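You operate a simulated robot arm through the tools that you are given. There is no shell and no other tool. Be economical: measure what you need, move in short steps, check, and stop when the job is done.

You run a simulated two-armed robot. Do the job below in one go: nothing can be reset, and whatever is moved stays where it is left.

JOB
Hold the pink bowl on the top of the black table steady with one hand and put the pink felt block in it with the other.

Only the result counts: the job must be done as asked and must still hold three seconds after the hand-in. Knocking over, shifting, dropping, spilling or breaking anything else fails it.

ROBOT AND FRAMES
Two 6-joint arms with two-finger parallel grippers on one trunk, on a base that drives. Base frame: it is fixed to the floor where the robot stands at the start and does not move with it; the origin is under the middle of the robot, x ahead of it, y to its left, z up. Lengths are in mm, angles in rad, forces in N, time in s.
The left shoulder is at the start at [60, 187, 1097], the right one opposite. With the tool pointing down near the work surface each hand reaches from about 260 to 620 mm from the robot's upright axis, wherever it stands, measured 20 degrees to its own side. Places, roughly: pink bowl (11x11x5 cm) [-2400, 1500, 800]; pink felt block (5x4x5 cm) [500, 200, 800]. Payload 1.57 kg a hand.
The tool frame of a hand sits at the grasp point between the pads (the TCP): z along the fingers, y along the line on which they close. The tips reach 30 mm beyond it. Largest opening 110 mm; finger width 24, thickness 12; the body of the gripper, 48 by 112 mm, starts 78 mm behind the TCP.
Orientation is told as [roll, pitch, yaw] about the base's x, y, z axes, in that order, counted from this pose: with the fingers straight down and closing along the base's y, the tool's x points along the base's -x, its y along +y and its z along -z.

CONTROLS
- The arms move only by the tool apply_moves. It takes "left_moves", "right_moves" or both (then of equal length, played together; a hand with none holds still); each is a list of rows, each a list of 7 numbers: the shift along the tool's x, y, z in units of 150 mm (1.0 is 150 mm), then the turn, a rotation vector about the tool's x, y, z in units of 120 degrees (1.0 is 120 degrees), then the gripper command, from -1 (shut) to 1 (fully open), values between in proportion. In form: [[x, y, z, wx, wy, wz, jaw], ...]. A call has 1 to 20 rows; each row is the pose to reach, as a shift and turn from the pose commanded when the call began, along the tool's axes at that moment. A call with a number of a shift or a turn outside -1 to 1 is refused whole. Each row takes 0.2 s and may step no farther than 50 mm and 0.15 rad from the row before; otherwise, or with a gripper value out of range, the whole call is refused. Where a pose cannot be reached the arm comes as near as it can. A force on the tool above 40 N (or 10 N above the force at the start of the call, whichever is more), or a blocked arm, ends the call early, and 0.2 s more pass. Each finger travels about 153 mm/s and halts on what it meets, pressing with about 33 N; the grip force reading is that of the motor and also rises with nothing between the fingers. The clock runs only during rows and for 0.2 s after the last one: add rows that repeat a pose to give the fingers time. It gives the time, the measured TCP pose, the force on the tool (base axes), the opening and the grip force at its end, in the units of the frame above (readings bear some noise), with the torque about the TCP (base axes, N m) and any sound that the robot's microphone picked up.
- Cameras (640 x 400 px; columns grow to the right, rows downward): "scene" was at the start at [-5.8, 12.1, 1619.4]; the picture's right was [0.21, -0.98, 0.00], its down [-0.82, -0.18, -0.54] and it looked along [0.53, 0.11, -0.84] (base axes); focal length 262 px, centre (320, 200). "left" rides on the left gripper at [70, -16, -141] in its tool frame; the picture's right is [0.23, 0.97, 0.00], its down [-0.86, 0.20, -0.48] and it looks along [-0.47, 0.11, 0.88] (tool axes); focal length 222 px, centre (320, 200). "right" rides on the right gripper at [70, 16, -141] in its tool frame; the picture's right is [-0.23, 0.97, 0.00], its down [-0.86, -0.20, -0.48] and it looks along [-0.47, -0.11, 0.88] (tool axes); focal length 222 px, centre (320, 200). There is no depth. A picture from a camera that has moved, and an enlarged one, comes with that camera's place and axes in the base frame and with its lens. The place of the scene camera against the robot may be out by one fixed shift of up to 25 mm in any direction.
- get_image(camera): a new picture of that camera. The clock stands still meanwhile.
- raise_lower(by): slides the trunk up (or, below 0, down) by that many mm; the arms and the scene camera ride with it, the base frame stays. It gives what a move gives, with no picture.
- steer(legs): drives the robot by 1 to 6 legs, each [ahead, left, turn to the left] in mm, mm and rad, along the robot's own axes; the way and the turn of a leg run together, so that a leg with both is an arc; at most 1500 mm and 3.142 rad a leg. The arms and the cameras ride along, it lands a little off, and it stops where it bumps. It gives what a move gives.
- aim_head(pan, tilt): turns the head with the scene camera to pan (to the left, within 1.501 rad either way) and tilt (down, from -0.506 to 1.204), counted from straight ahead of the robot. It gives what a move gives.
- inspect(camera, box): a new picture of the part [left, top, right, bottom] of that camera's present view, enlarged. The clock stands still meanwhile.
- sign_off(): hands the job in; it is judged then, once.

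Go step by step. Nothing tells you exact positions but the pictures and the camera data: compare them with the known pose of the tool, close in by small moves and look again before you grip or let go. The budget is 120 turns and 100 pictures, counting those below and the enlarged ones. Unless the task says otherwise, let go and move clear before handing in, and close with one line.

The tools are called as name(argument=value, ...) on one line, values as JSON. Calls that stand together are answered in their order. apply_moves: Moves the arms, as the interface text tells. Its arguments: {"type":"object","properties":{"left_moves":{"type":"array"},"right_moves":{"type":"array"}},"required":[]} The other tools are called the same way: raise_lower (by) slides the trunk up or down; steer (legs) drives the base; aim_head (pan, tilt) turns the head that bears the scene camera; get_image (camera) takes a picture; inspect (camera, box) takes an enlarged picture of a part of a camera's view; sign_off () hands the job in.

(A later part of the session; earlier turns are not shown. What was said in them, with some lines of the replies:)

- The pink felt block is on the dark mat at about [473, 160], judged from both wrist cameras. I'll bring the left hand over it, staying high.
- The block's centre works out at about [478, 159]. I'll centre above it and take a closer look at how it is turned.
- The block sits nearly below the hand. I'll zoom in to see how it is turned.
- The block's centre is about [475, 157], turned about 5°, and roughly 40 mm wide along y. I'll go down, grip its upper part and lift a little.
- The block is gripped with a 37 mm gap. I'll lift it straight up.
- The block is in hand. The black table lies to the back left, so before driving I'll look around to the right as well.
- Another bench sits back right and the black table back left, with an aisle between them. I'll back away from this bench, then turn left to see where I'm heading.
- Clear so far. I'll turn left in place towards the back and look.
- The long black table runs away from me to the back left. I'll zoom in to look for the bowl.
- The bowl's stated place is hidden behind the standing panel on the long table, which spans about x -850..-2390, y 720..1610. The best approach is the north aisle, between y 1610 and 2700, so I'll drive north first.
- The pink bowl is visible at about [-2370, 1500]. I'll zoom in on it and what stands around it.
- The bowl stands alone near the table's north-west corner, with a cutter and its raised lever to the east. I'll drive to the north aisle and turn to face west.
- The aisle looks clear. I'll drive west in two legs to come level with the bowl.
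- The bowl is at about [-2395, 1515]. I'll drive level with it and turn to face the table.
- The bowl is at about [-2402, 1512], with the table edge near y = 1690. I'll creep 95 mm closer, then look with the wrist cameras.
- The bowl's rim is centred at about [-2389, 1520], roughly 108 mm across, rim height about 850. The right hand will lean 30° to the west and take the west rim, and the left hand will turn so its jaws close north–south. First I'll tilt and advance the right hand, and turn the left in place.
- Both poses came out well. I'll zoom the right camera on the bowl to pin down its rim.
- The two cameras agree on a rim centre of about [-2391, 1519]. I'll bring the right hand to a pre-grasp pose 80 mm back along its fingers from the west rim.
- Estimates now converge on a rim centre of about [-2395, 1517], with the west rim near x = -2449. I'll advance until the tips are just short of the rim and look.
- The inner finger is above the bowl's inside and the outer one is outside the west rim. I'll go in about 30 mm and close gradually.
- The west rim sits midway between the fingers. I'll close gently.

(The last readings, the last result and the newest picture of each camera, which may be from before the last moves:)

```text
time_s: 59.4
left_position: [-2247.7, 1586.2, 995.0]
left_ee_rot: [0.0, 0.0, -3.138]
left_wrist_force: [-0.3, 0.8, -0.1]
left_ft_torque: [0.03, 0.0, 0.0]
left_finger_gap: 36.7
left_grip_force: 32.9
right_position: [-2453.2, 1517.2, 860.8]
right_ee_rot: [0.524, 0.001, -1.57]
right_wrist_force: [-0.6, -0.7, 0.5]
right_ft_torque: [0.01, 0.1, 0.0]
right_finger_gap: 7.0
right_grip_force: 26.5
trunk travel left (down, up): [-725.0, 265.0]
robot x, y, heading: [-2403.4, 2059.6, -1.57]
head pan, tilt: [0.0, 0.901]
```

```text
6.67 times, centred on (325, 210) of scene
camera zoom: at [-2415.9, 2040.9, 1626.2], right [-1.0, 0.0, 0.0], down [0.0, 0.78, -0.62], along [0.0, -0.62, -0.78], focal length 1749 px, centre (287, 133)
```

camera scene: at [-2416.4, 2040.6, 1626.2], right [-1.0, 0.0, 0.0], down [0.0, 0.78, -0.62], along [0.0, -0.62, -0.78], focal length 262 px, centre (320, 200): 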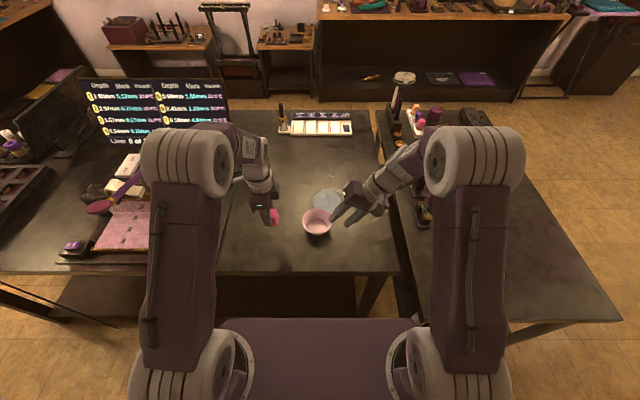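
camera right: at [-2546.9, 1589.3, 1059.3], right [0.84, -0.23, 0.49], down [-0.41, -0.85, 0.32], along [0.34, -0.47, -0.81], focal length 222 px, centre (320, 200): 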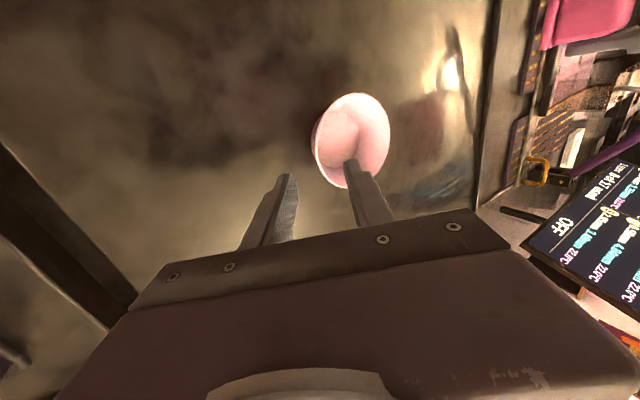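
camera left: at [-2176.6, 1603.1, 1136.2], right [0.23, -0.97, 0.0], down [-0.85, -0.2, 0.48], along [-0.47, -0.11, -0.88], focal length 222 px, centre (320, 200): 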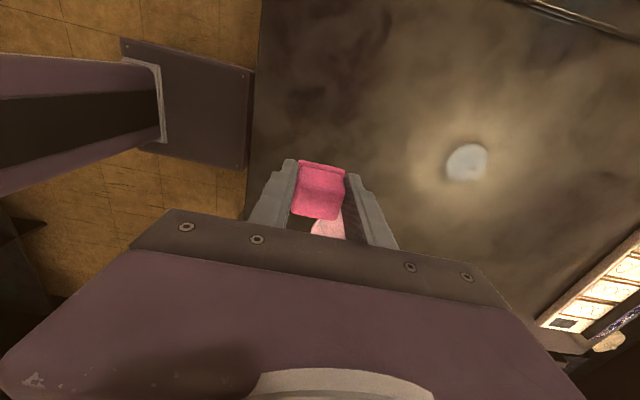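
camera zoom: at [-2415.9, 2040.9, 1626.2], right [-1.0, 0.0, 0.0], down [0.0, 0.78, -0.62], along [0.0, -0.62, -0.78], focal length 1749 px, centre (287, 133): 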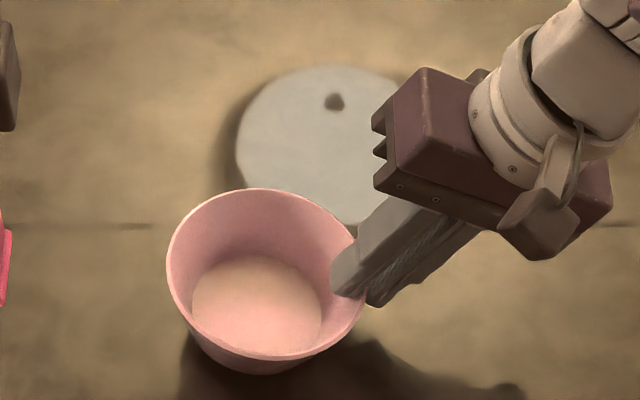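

The pads turned the bowl by several degrees to match its wall, lifting its east side. I'll ease the right hand's lean back by about 7° so the bowl sits flat, and check.

apply_moves(right_moves=[[0, 0, 0, 0.015, 0, 0, -1], [0, 0, 0, 0.03, 0, 0, -1], [0, 0, 0, 0.045, 0, 0, -1], [0, 0, 0, 0.058, 0, 0, -1], [0, 0, 0, 0.058, 0, 0, -1]])

inspect(camera="right", box=[240, 70, 440, 230])

inspect(camera="scene", box=[280, 180, 370, 240])

```text
time_s: 60.6
left_position: [-2245.3, 1587.4, 996.2]
left_ee_rot: [0.001, 0.001, -3.136]
left_wrist_force: [-0.3, -0.4, -1.2]
left_ft_torque: [0.0, 0.01, -0.01]
left_finger_gap: 36.7
left_grip_force: 33.1
right_position: [-2451.4, 1518.7, 862.8]
right_ee_rot: [0.401, -0.004, -1.571]
right_wrist_force: [4.4, -1.3, 14.8]
right_ft_torque: [-0.13, -0.64, -0.06]
right_finger_gap: 7.4
right_grip_force: 26.5
trunk travel left (down, up): [-725.0, 265.0]
robot x, y, heading: [-2401.7, 2062.5, -1.566]
head pan, tilt: [0.0, 0.901]
```

```text
2.50 times, centred on (340, 150) of right
camera zoom: at [-2492.7, 1588.9, 998.7], right [0.9, -0.23, 0.38], down [-0.37, -0.85, 0.37], along [0.24, -0.47, -0.85], focal length 555 px, centre (270, 325)
```

zoom: 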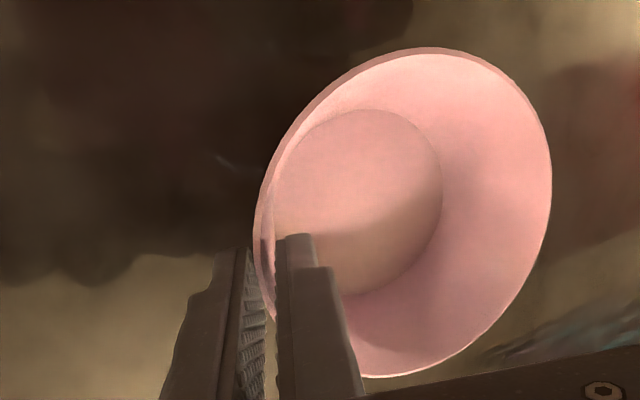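

```text
6.67 times, centred on (325, 210) of scene
camera zoom: at [-2414.9, 2043.1, 1626.4], right [-1.0, 0.0, 0.0], down [0.0, 0.78, -0.62], along [0.0, -0.62, -0.78], focal length 1749 px, centre (287, 133)
```

zoom: 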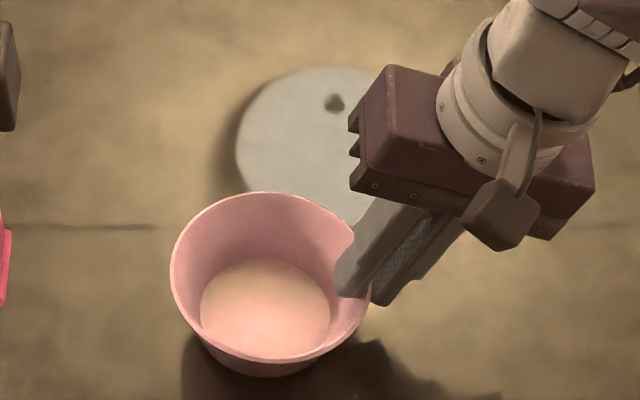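

The bowl is nearly flat but pressed on its west foot with about 15 N. I'll raise 2 mm and ease the lean another 2°.

apply_moves(right_moves=[[0, 0.005, -0.012, 0, 0, 0, -1], [0, 0.005, -0.012, 0.008, 0, 0, -1], [0, 0.005, -0.012, 0.017, 0, 0, -1], [0, 0.005, -0.012, 0.017, 0, 0, -1]])

inspect(camera="scene", box=[280, 180, 370, 240])

get_image(camera="left")

```text
time_s: 61.6
left_position: [-2245.2, 1586.7, 996.9]
left_ee_rot: [0.002, 0.001, -3.138]
left_wrist_force: [-0.3, 0.2, -0.8]
left_ft_torque: [0.01, -0.02, 0.01]
left_finger_gap: 36.8
left_grip_force: 33.4
right_position: [-2452.0, 1519.1, 862.0]
right_ee_rot: [0.365, 0.0, -1.568]
right_wrist_force: [3.6, 1.1, 8.6]
right_ft_torque: [0.11, -0.4, 0.02]
right_finger_gap: 7.1
right_grip_force: 25.6
trunk travel left (down, up): [-725.0, 265.0]
robot x, y, heading: [-2400.4, 2060.6, -1.57]
head pan, tilt: [0.0, 0.901]
```

```text
6.67 times, centred on (325, 210) of scene
camera zoom: at [-2415.3, 2042.7, 1626.3], right [-1.0, 0.0, 0.0], down [0.0, 0.78, -0.62], along [0.0, -0.62, -0.78], focal length 1749 px, centre (287, 133)
```

zoom: 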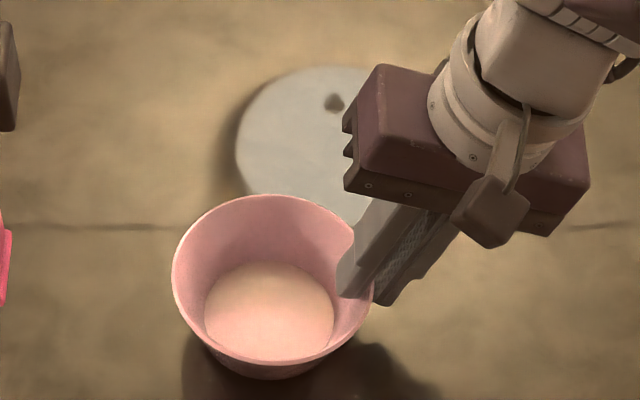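

```text
61 pictures are left
camera left: at [-2175.8, 1604.7, 1136.6], right [0.23, -0.97, 0.0], down [-0.85, -0.2, 0.48], along [-0.47, -0.11, -0.88], focal length 222 px, centre (320, 200)
```

left: 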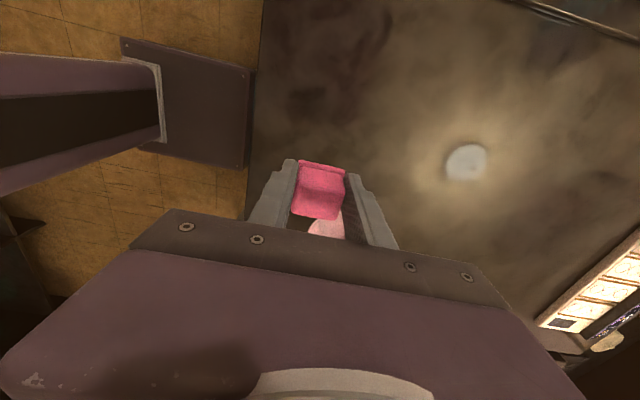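

The bowl is now flat to about a degree and held with light pressure. The left hand will carry the block over its centre, staying high.

apply_moves(left_moves=[[-0.193, 0.092, 0, 0, 0, 0, -0.6], [-0.387, 0.184, 0, 0, 0, 0, -0.6], [-0.58, 0.276, 0, 0, 0, 0, -0.6], [-0.773, 0.368, 0, 0, 0, 0, -0.6], [-0.967, 0.457, 0, 0, 0, 0, -0.6], [-0.967, 0.457, 0, 0, 0, 0, -0.6]])

get_image(camera="scene")

get_image(camera="left")

get_image(camera="right")

```text
time_s: 63.0
left_position: [-2390.9, 1518.5, 997.1]
left_ee_rot: [-0.001, 0.0, -3.136]
left_wrist_force: [0.2, -0.6, 0.1]
left_ft_torque: [-0.01, -0.01, 0.0]
left_finger_gap: 37.1
left_grip_force: 32.4
right_position: [-2451.7, 1519.4, 863.4]
right_ee_rot: [0.366, -0.001, -1.571]
right_wrist_force: [0.8, 1.5, 7.6]
right_ft_torque: [0.17, -0.17, 0.03]
right_finger_gap: 7.1
right_grip_force: 26.4
trunk travel left (down, up): [-725.0, 265.0]
robot x, y, heading: [-2402.1, 2058.5, -1.57]
head pan, tilt: [0.0, 0.901]
```

```text
60 pictures are left
camera scene: at [-2415.3, 2042.8, 1626.3], right [-1.0, 0.0, 0.0], down [0.0, 0.78, -0.62], along [0.0, -0.62, -0.78], focal length 262 px, centre (320, 200)
```

scene: 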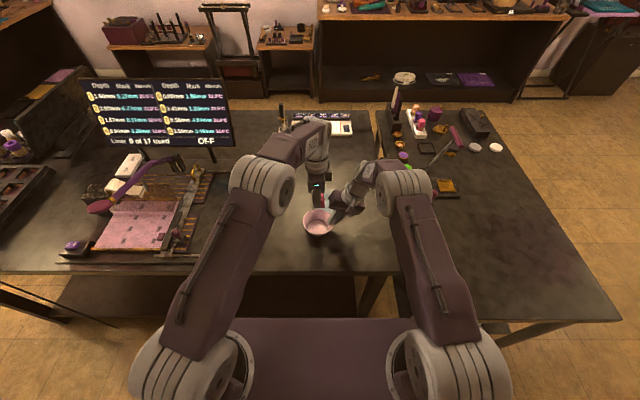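

```text
59 pictures are left
camera left: at [-2320.8, 1536.3, 1137.1], right [0.23, -0.97, 0.0], down [-0.85, -0.2, 0.48], along [-0.47, -0.11, -0.88], focal length 222 px, centre (320, 200)
```

left: 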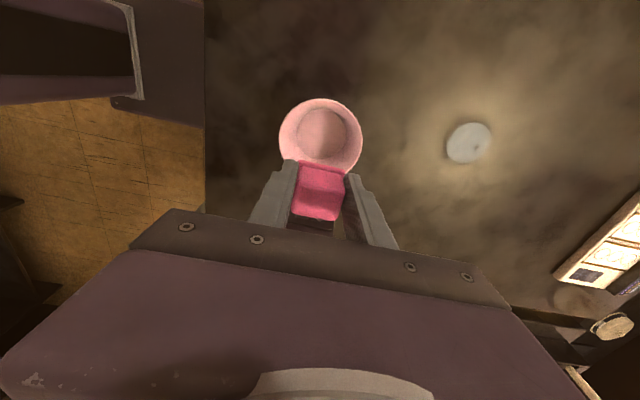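

```text
58 pictures are left
camera right: at [-2488.8, 1589.1, 1001.3], right [0.91, -0.23, 0.35], down [-0.36, -0.85, 0.38], along [0.21, -0.47, -0.86], focal length 222 px, centre (320, 200)
```

right: 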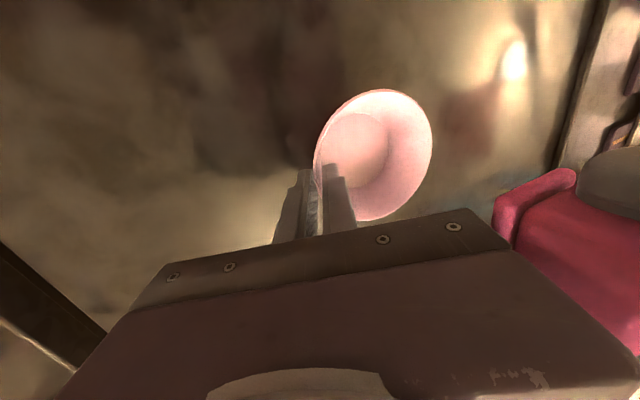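

From above, the bowl's centre reads about [-2389, 1519]. I'll descend until the block's underside is just above the rim and check clearances.

apply_moves(left_moves=[[0.02, 0, 0.2, 0, 0, 0, -0.6], [0.027, 0, 0.42, 0, 0, 0, -0.6], [0.027, 0, 0.6, 0, 0, 0, -0.6], [0.027, 0, 0.6, 0, 0, 0, -0.6]])

inspect(camera="scene", box=[270, 150, 390, 250])

get_image(camera="left")

get_image(camera="right")

```text
time_s: 64.0
left_position: [-2387.4, 1519.2, 906.3]
left_ee_rot: [0.002, 0.0, -3.139]
left_wrist_force: [-0.2, 0.7, -0.5]
left_ft_torque: [0.04, 0.03, 0.03]
left_finger_gap: 36.7
left_grip_force: 32.6
right_position: [-2453.1, 1518.0, 863.3]
right_ee_rot: [0.368, -0.003, -1.571]
right_wrist_force: [1.4, 1.8, 8.5]
right_ft_torque: [0.15, -0.23, 0.06]
right_finger_gap: 7.0
right_grip_force: 26.8
trunk travel left (down, up): [-725.0, 265.0]
robot x, y, heading: [-2402.0, 2059.0, -1.566]
head pan, tilt: [0.0, 0.901]
```

```text
4.00 times, centred on (330, 200) of scene
camera zoom: at [-2415.7, 2042.6, 1626.3], right [-1.0, 0.0, 0.0], down [0.0, 0.78, -0.62], along [0.0, -0.62, -0.78], focal length 1050 px, centre (280, 200)
```

zoom: 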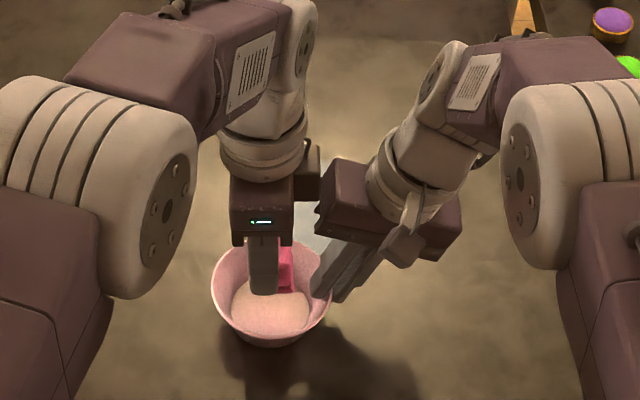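

```text
56 pictures are left
camera left: at [-2317.4, 1535.7, 1046.9], right [0.23, -0.97, 0.0], down [-0.85, -0.2, 0.48], along [-0.47, -0.11, -0.88], focal length 222 px, centre (320, 200)
```

left: 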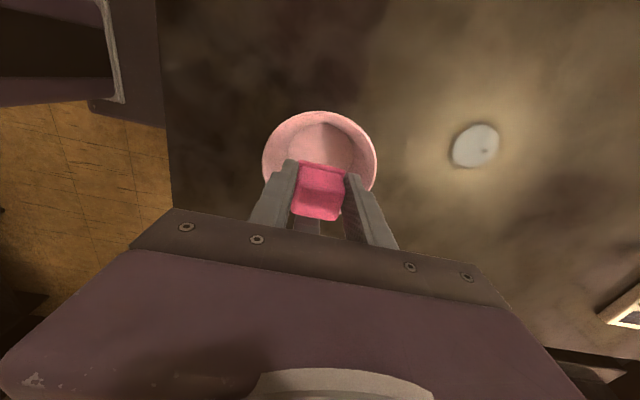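

```text
55 pictures are left
camera right: at [-2488.8, 1589.0, 1001.3], right [0.91, -0.23, 0.35], down [-0.36, -0.85, 0.38], along [0.21, -0.47, -0.86], focal length 222 px, centre (320, 200)
```

right: 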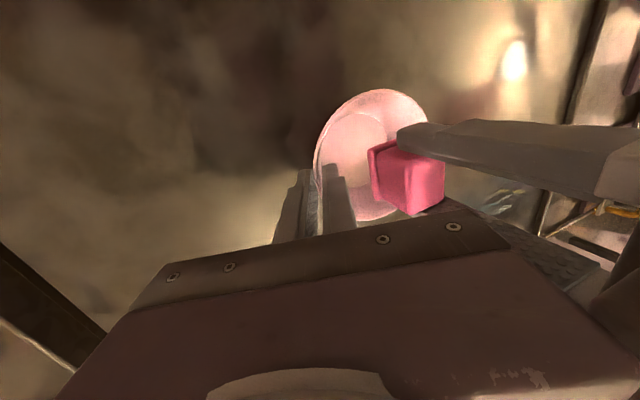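

There's a small housing on the west side of the left gripper that may come close to the right gripper as I descend. I'll look closer before going down.

inspect(camera="scene", box=[310, 170, 370, 215])

```text
8.89 times, centred on (340, 192) of scene
camera zoom: at [-2415.7, 2042.6, 1626.3], right [-1.0, 0.0, 0.0], down [0.0, 0.78, -0.62], along [0.0, -0.62, -0.78], focal length 2332 px, centre (142, 267)
```

zoom: 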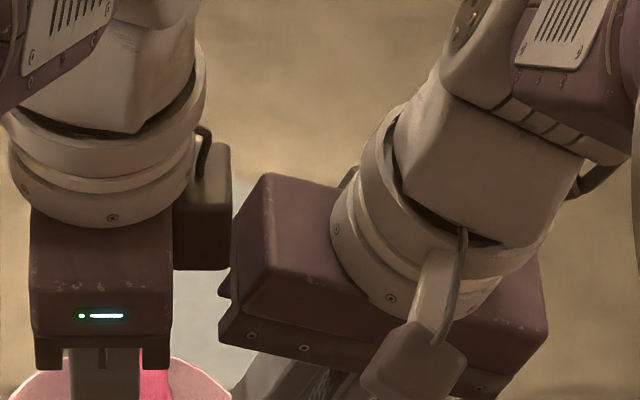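

The housing on the left gripper's west side would come too close, so I'll lean the left hand 15° to the east, fingers pointing slightly west. That clears the right gripper before lowering.

apply_moves(left_moves=[[0.015, 0, 0, 0, -0.03, 0, -0.6], [0.03, 0, 0, 0, -0.062, 0, -0.6], [0.047, 0, 0, 0, -0.094, 0, -0.6], [0.047, 0, 0, 0, -0.125, 0, -0.6], [0.047, 0, 0, 0, -0.125, 0, -0.6]])

inspect(camera="scene", box=[290, 160, 370, 240])

get_image(camera="right")

```text
time_s: 65.2
left_position: [-2379.7, 1517.8, 905.8]
left_ee_rot: [0.0, -0.262, -3.138]
left_wrist_force: [-0.6, -0.1, -1.4]
left_ft_torque: [-0.01, 0.0, 0.02]
left_finger_gap: 37.0
left_grip_force: 32.7
right_position: [-2452.5, 1518.2, 864.0]
right_ee_rot: [0.368, 0.0, -1.571]
right_wrist_force: [1.0, 0.3, 8.1]
right_ft_torque: [0.11, -0.27, 0.01]
right_finger_gap: 7.1
right_grip_force: 26.5
trunk travel left (down, up): [-725.0, 265.0]
robot x, y, heading: [-2403.7, 2060.3, -1.571]
head pan, tilt: [0.0, 0.901]
```

```text
5.00 times, centred on (330, 200) of scene
camera zoom: at [-2415.8, 2042.5, 1626.3], right [-1.0, 0.0, 0.0], down [0.0, 0.78, -0.62], along [0.0, -0.62, -0.78], focal length 1312 px, centre (270, 200)
```

zoom: 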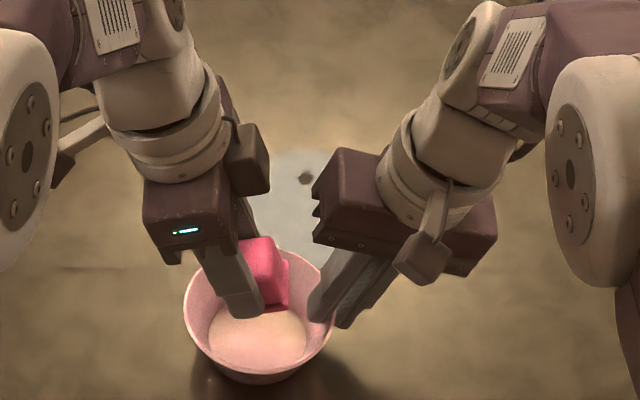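

```text
52 pictures are left
camera right: at [-2488.8, 1588.9, 1001.3], right [0.91, -0.23, 0.35], down [-0.36, -0.85, 0.38], along [0.21, -0.47, -0.86], focal length 222 px, centre (320, 200)
```

right: 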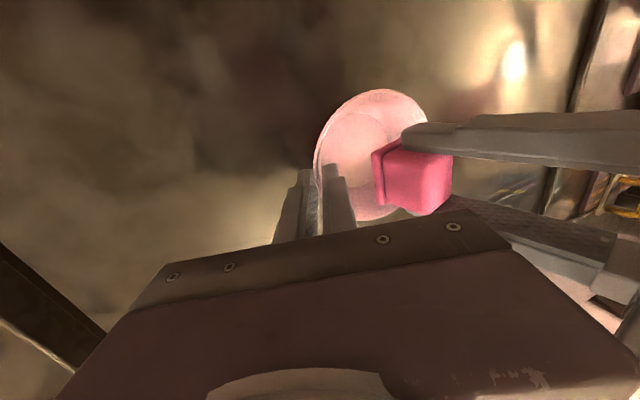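

There's ample clearance now. I'll lower the tilted block about 42 mm straight down into the bowl.

apply_moves(left_moves=[[0.025, 0, 0.08, 0, 0, 0, -0.6], [0.05, 0, 0.16, 0, 0, 0, -0.6], [0.07, 0, 0.22, 0, 0, 0, -0.6], [0.085, 0, 0.272, 0, 0, 0, -0.6], [0.085, 0, 0.272, 0, 0, 0, -0.6]])

inspect(camera="scene", box=[290, 160, 370, 240])

get_image(camera="right")

get_image(camera="left")

```text
time_s: 66.4
left_position: [-2378.4, 1517.8, 863.4]
left_ee_rot: [0.001, -0.262, -3.136]
left_wrist_force: [0.5, -0.3, -0.2]
left_ft_torque: [-0.01, -0.04, -0.01]
left_finger_gap: 37.0
left_grip_force: 33.1
right_position: [-2453.3, 1518.0, 863.7]
right_ee_rot: [0.367, -0.002, -1.57]
right_wrist_force: [1.2, 0.3, 8.9]
right_ft_torque: [0.07, -0.25, -0.03]
right_finger_gap: 6.8
right_grip_force: 26.9
trunk travel left (down, up): [-725.0, 265.0]
robot x, y, heading: [-2402.4, 2059.7, -1.573]
head pan, tilt: [0.0, 0.901]
```

```text
5.00 times, centred on (330, 200) of scene
camera zoom: at [-2415.6, 2042.5, 1626.3], right [-1.0, 0.0, 0.0], down [0.0, 0.78, -0.62], along [0.0, -0.62, -0.78], focal length 1312 px, centre (270, 200)
```

zoom: 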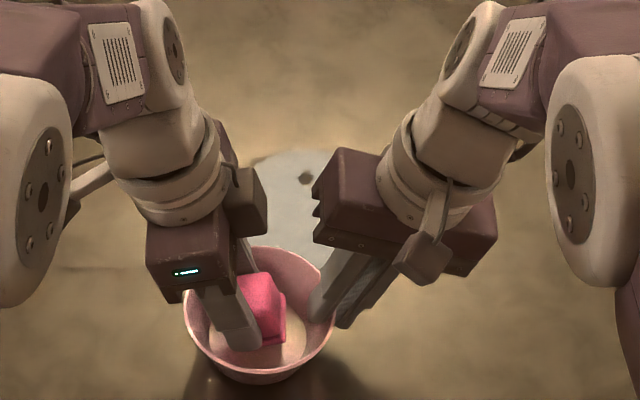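

```text
50 pictures are left
camera right: at [-2488.8, 1588.9, 1001.3], right [0.91, -0.23, 0.35], down [-0.36, -0.85, 0.38], along [0.21, -0.47, -0.86], focal length 222 px, centre (320, 200)
```

right: 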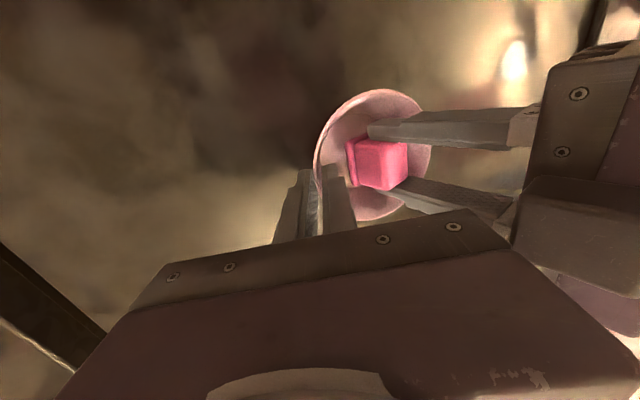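

```text
49 pictures are left
camera left: at [-2273.9, 1534.8, 980.8], right [0.22, -0.97, -0.06], down [-0.7, -0.2, 0.68], along [-0.68, -0.11, -0.73], focal length 222 px, centre (320, 200)
```

left: 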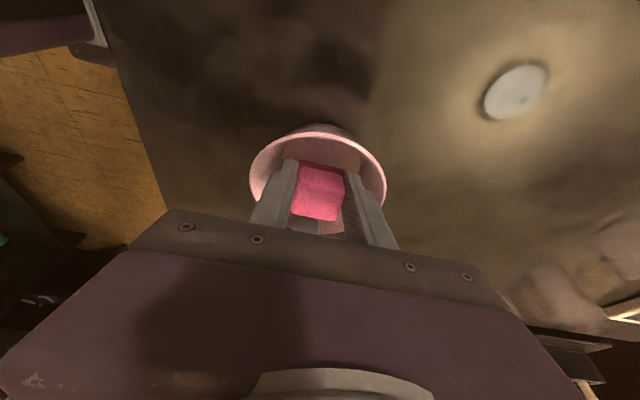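

The block is inside the bowl, near its centre. I'll lower 5 mm more and open the left jaws just enough to release.

apply_moves(left_moves=[[0.009, 0, 0.032, 0, 0, 0, -0.6], [0.009, 0, 0.032, 0, 0, 0, -0.3], [0.009, 0, 0.032, 0, 0, 0, -0.15], [0.009, 0, 0.032, 0, 0, 0, -0.12], [0.009, 0, 0.032, 0, 0, 0, -0.12]])

get_image(camera="right")

inspect(camera="scene", box=[290, 160, 370, 240])

```text
time_s: 67.6
left_position: [-2378.7, 1518.1, 858.4]
left_ee_rot: [0.002, -0.262, -3.138]
left_wrist_force: [0.7, 1.1, -0.5]
left_ft_torque: [-0.01, -0.02, 0.01]
left_finger_gap: 48.5
left_grip_force: 0.0
right_position: [-2453.3, 1517.7, 863.7]
right_ee_rot: [0.366, -0.002, -1.571]
right_wrist_force: [0.9, -0.9, 9.8]
right_ft_torque: [0.04, -0.28, -0.04]
right_finger_gap: 7.2
right_grip_force: 27.0
trunk travel left (down, up): [-725.0, 265.0]
robot x, y, heading: [-2399.5, 2062.4, -1.572]
head pan, tilt: [0.0, 0.901]
```

```text
48 pictures are left
camera right: at [-2488.8, 1588.9, 1001.3], right [0.91, -0.23, 0.35], down [-0.36, -0.85, 0.38], along [0.21, -0.47, -0.86], focal length 222 px, centre (320, 200)
```

right: 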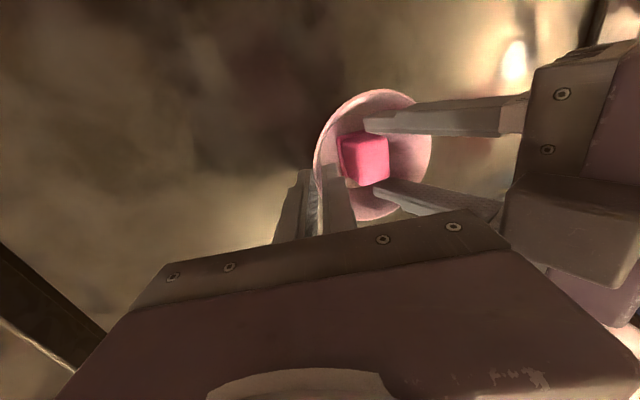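

```text
5.00 times, centred on (330, 200) of scene
camera zoom: at [-2415.7, 2042.5, 1626.3], right [-1.0, 0.0, 0.0], down [0.0, 0.78, -0.62], along [0.0, -0.62, -0.78], focal length 1312 px, centre (270, 200)
```

zoom: 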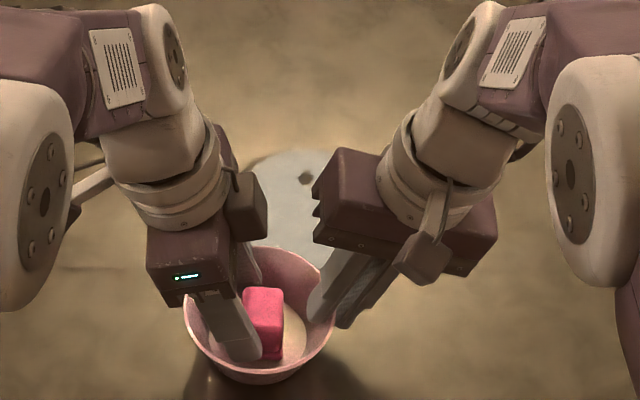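

The block is released and resting upright in the bowl. I'll pull the left hand out along its own fingers and then away to the east.

apply_moves(left_moves=[[0, 0, -0.15, 0, 0, 0, -0.12], [0, 0, -0.35, 0, 0, 0, -0.12], [0, 0, -0.6, 0, 0, 0, -0.12], [0, 0, -0.85, 0, 0, 0, -0.12], [0.25, 0, -0.9, 0, 0, 0, -0.12], [0.5, 0, -0.95, 0, 0, 0, -0.12]])

get_image(camera="right")

inspect(camera="scene", box=[280, 180, 370, 240])

```text
time_s: 69.0
left_position: [-2266.8, 1521.2, 977.8]
left_ee_rot: [-0.001, -0.263, -3.137]
left_wrist_force: [0.0, -0.4, 0.1]
left_ft_torque: [-0.01, 0.01, 0.0]
left_finger_gap: 48.1
left_grip_force: 0.2
right_position: [-2452.5, 1518.9, 863.5]
right_ee_rot: [0.368, -0.001, -1.569]
right_wrist_force: [-0.5, -0.8, 9.8]
right_ft_torque: [0.08, -0.15, 0.03]
right_finger_gap: 7.0
right_grip_force: 26.7
trunk travel left (down, up): [-725.0, 265.0]
robot x, y, heading: [-2399.5, 2056.6, -1.572]
head pan, tilt: [0.0, 0.901]
```

```text
46 pictures are left
camera right: at [-2488.8, 1589.1, 1001.4], right [0.91, -0.23, 0.35], down [-0.36, -0.85, 0.38], along [0.21, -0.47, -0.86], focal length 222 px, centre (320, 200)
```

right: 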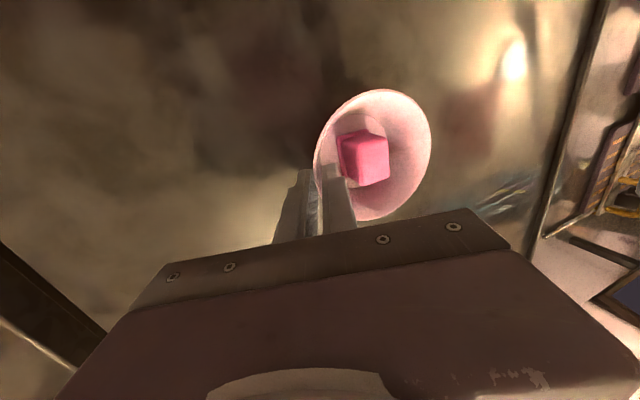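

```text
6.67 times, centred on (325, 210) of scene
camera zoom: at [-2415.1, 2042.8, 1626.3], right [-1.0, 0.0, 0.0], down [0.0, 0.78, -0.62], along [0.0, -0.62, -0.78], focal length 1749 px, centre (287, 133)
```

zoom: 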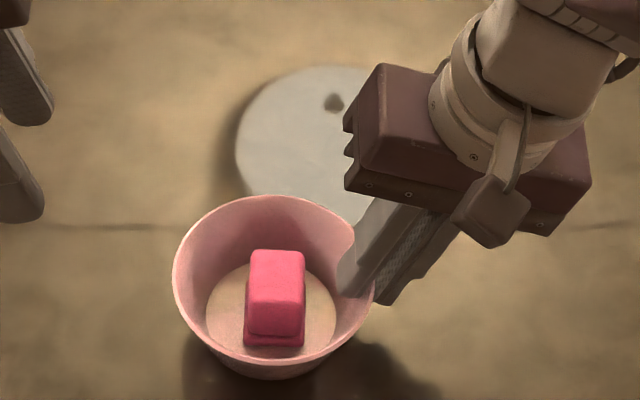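

The block stands in the bowl. I'll open the right jaws slightly and look before withdrawing.

apply_moves(right_moves=[[0, 0, 0, 0, 0, 0, -0.85], [0, 0, 0, 0, 0, 0, -0.75], [0, 0, 0, 0, 0, 0, -0.65], [0, 0, 0, 0, 0, 0, -0.65]])

inspect(camera="right", box=[240, 70, 440, 230])

inspect(camera="scene", box=[280, 180, 370, 240])

```text
time_s: 70.0
left_position: [-2267.0, 1518.2, 976.3]
left_ee_rot: [0.0, -0.262, -3.137]
left_wrist_force: [0.7, 0.2, -0.3]
left_ft_torque: [0.01, 0.0, -0.02]
left_finger_gap: 48.5
left_grip_force: 0.2
right_position: [-2452.3, 1518.1, 863.8]
right_ee_rot: [0.367, 0.001, -1.572]
right_wrist_force: [-1.0, -0.4, -0.3]
right_ft_torque: [0.0, 0.0, -0.01]
right_finger_gap: 19.4
right_grip_force: 0.2
trunk travel left (down, up): [-725.0, 265.0]
robot x, y, heading: [-2400.5, 2060.3, -1.572]
head pan, tilt: [0.0, 0.901]
```

```text
2.50 times, centred on (340, 150) of right
camera zoom: at [-2488.9, 1588.2, 1000.8], right [0.91, -0.23, 0.35], down [-0.36, -0.86, 0.38], along [0.21, -0.47, -0.86], focal length 555 px, centre (270, 325)
```

zoom: 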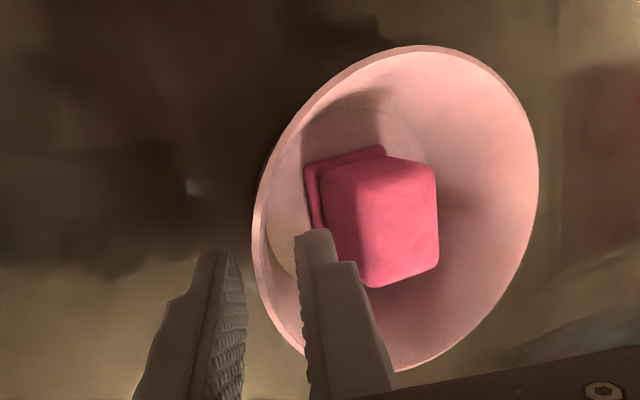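

```text
6.67 times, centred on (325, 210) of scene
camera zoom: at [-2415.8, 2041.2, 1626.2], right [-1.0, 0.0, 0.0], down [0.0, 0.78, -0.62], along [0.0, -0.62, -0.78], focal length 1749 px, centre (287, 133)
```

zoom: 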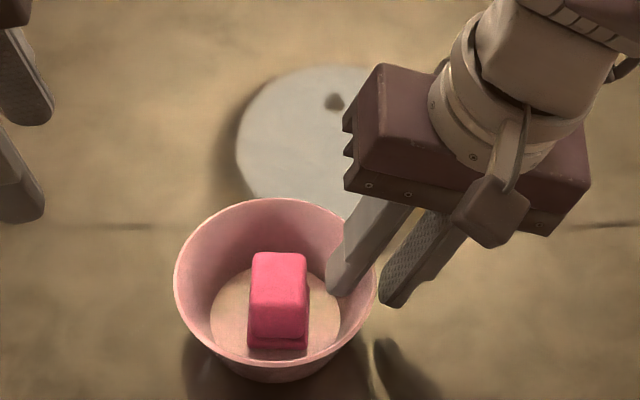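

The rim is free between the fingers and the bowl sits flat. I'll withdraw the right hand along its fingers and then up.

apply_moves(right_moves=[[0, 0, -0.1, 0, 0, 0, -0.65], [0, 0, -0.25, 0, 0, 0, -0.65], [0, 0, -0.5, 0, 0, 0, -0.65], [0, 0, -0.8, 0, 0, 0, -0.65], [0.15, 0, -0.98, 0, 0, 0, -0.65]])

get_image(camera="scene")

inspect(camera="scene", box=[280, 180, 370, 240])

```text
time_s: 71.2
left_position: [-2267.5, 1519.4, 975.6]
left_ee_rot: [0.002, -0.261, -3.138]
left_wrist_force: [0.5, 0.5, -0.4]
left_ft_torque: [-0.03, -0.03, 0.0]
left_finger_gap: 48.4
left_grip_force: 0.0
right_position: [-2505.7, 1542.4, 1001.1]
right_ee_rot: [0.366, 0.0, -1.57]
right_wrist_force: [-0.1, 0.0, -1.1]
right_ft_torque: [-0.05, 0.01, -0.06]
right_finger_gap: 19.1
right_grip_force: 0.0
trunk travel left (down, up): [-725.0, 265.0]
robot x, y, heading: [-2403.0, 2059.2, -1.571]
head pan, tilt: [0.0, 0.901]
```

```text
42 pictures are left
camera scene: at [-2416.0, 2043.2, 1626.2], right [-1.0, 0.0, 0.0], down [0.0, 0.78, -0.62], along [0.0, -0.62, -0.78], focal length 262 px, centre (320, 200)
```

scene: 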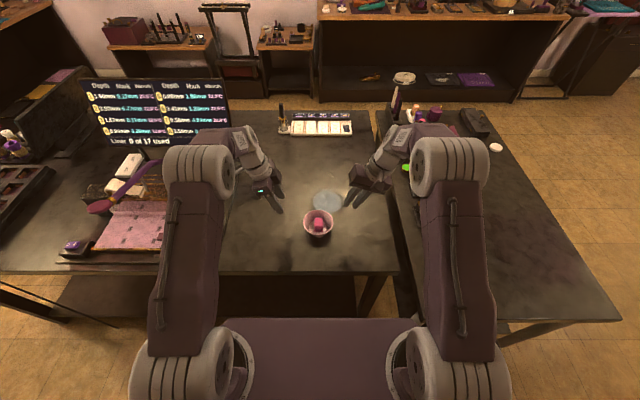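

```text
6.67 times, centred on (325, 210) of scene
camera zoom: at [-2416.0, 2043.2, 1626.2], right [-1.0, 0.0, 0.0], down [0.0, 0.78, -0.62], along [0.0, -0.62, -0.78], focal length 1749 px, centre (287, 133)
```

zoom: 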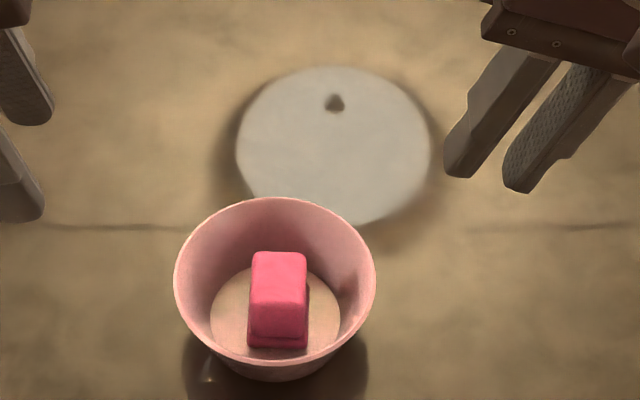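

The block stands in the bowl, the bowl is flat on the table, and both hands are clear. I'm handing in.

sign_off()

```text
The job is handed in.
```

The pink felt block is in the pink bowl on the black table. The right hand held the bowl's rim while the left placed the block, and both hands have let go and moved clear. The bowl tilted a few degrees when first gripped and moved a few millimetres, but it was sitting flat in the last picture before hand-in.
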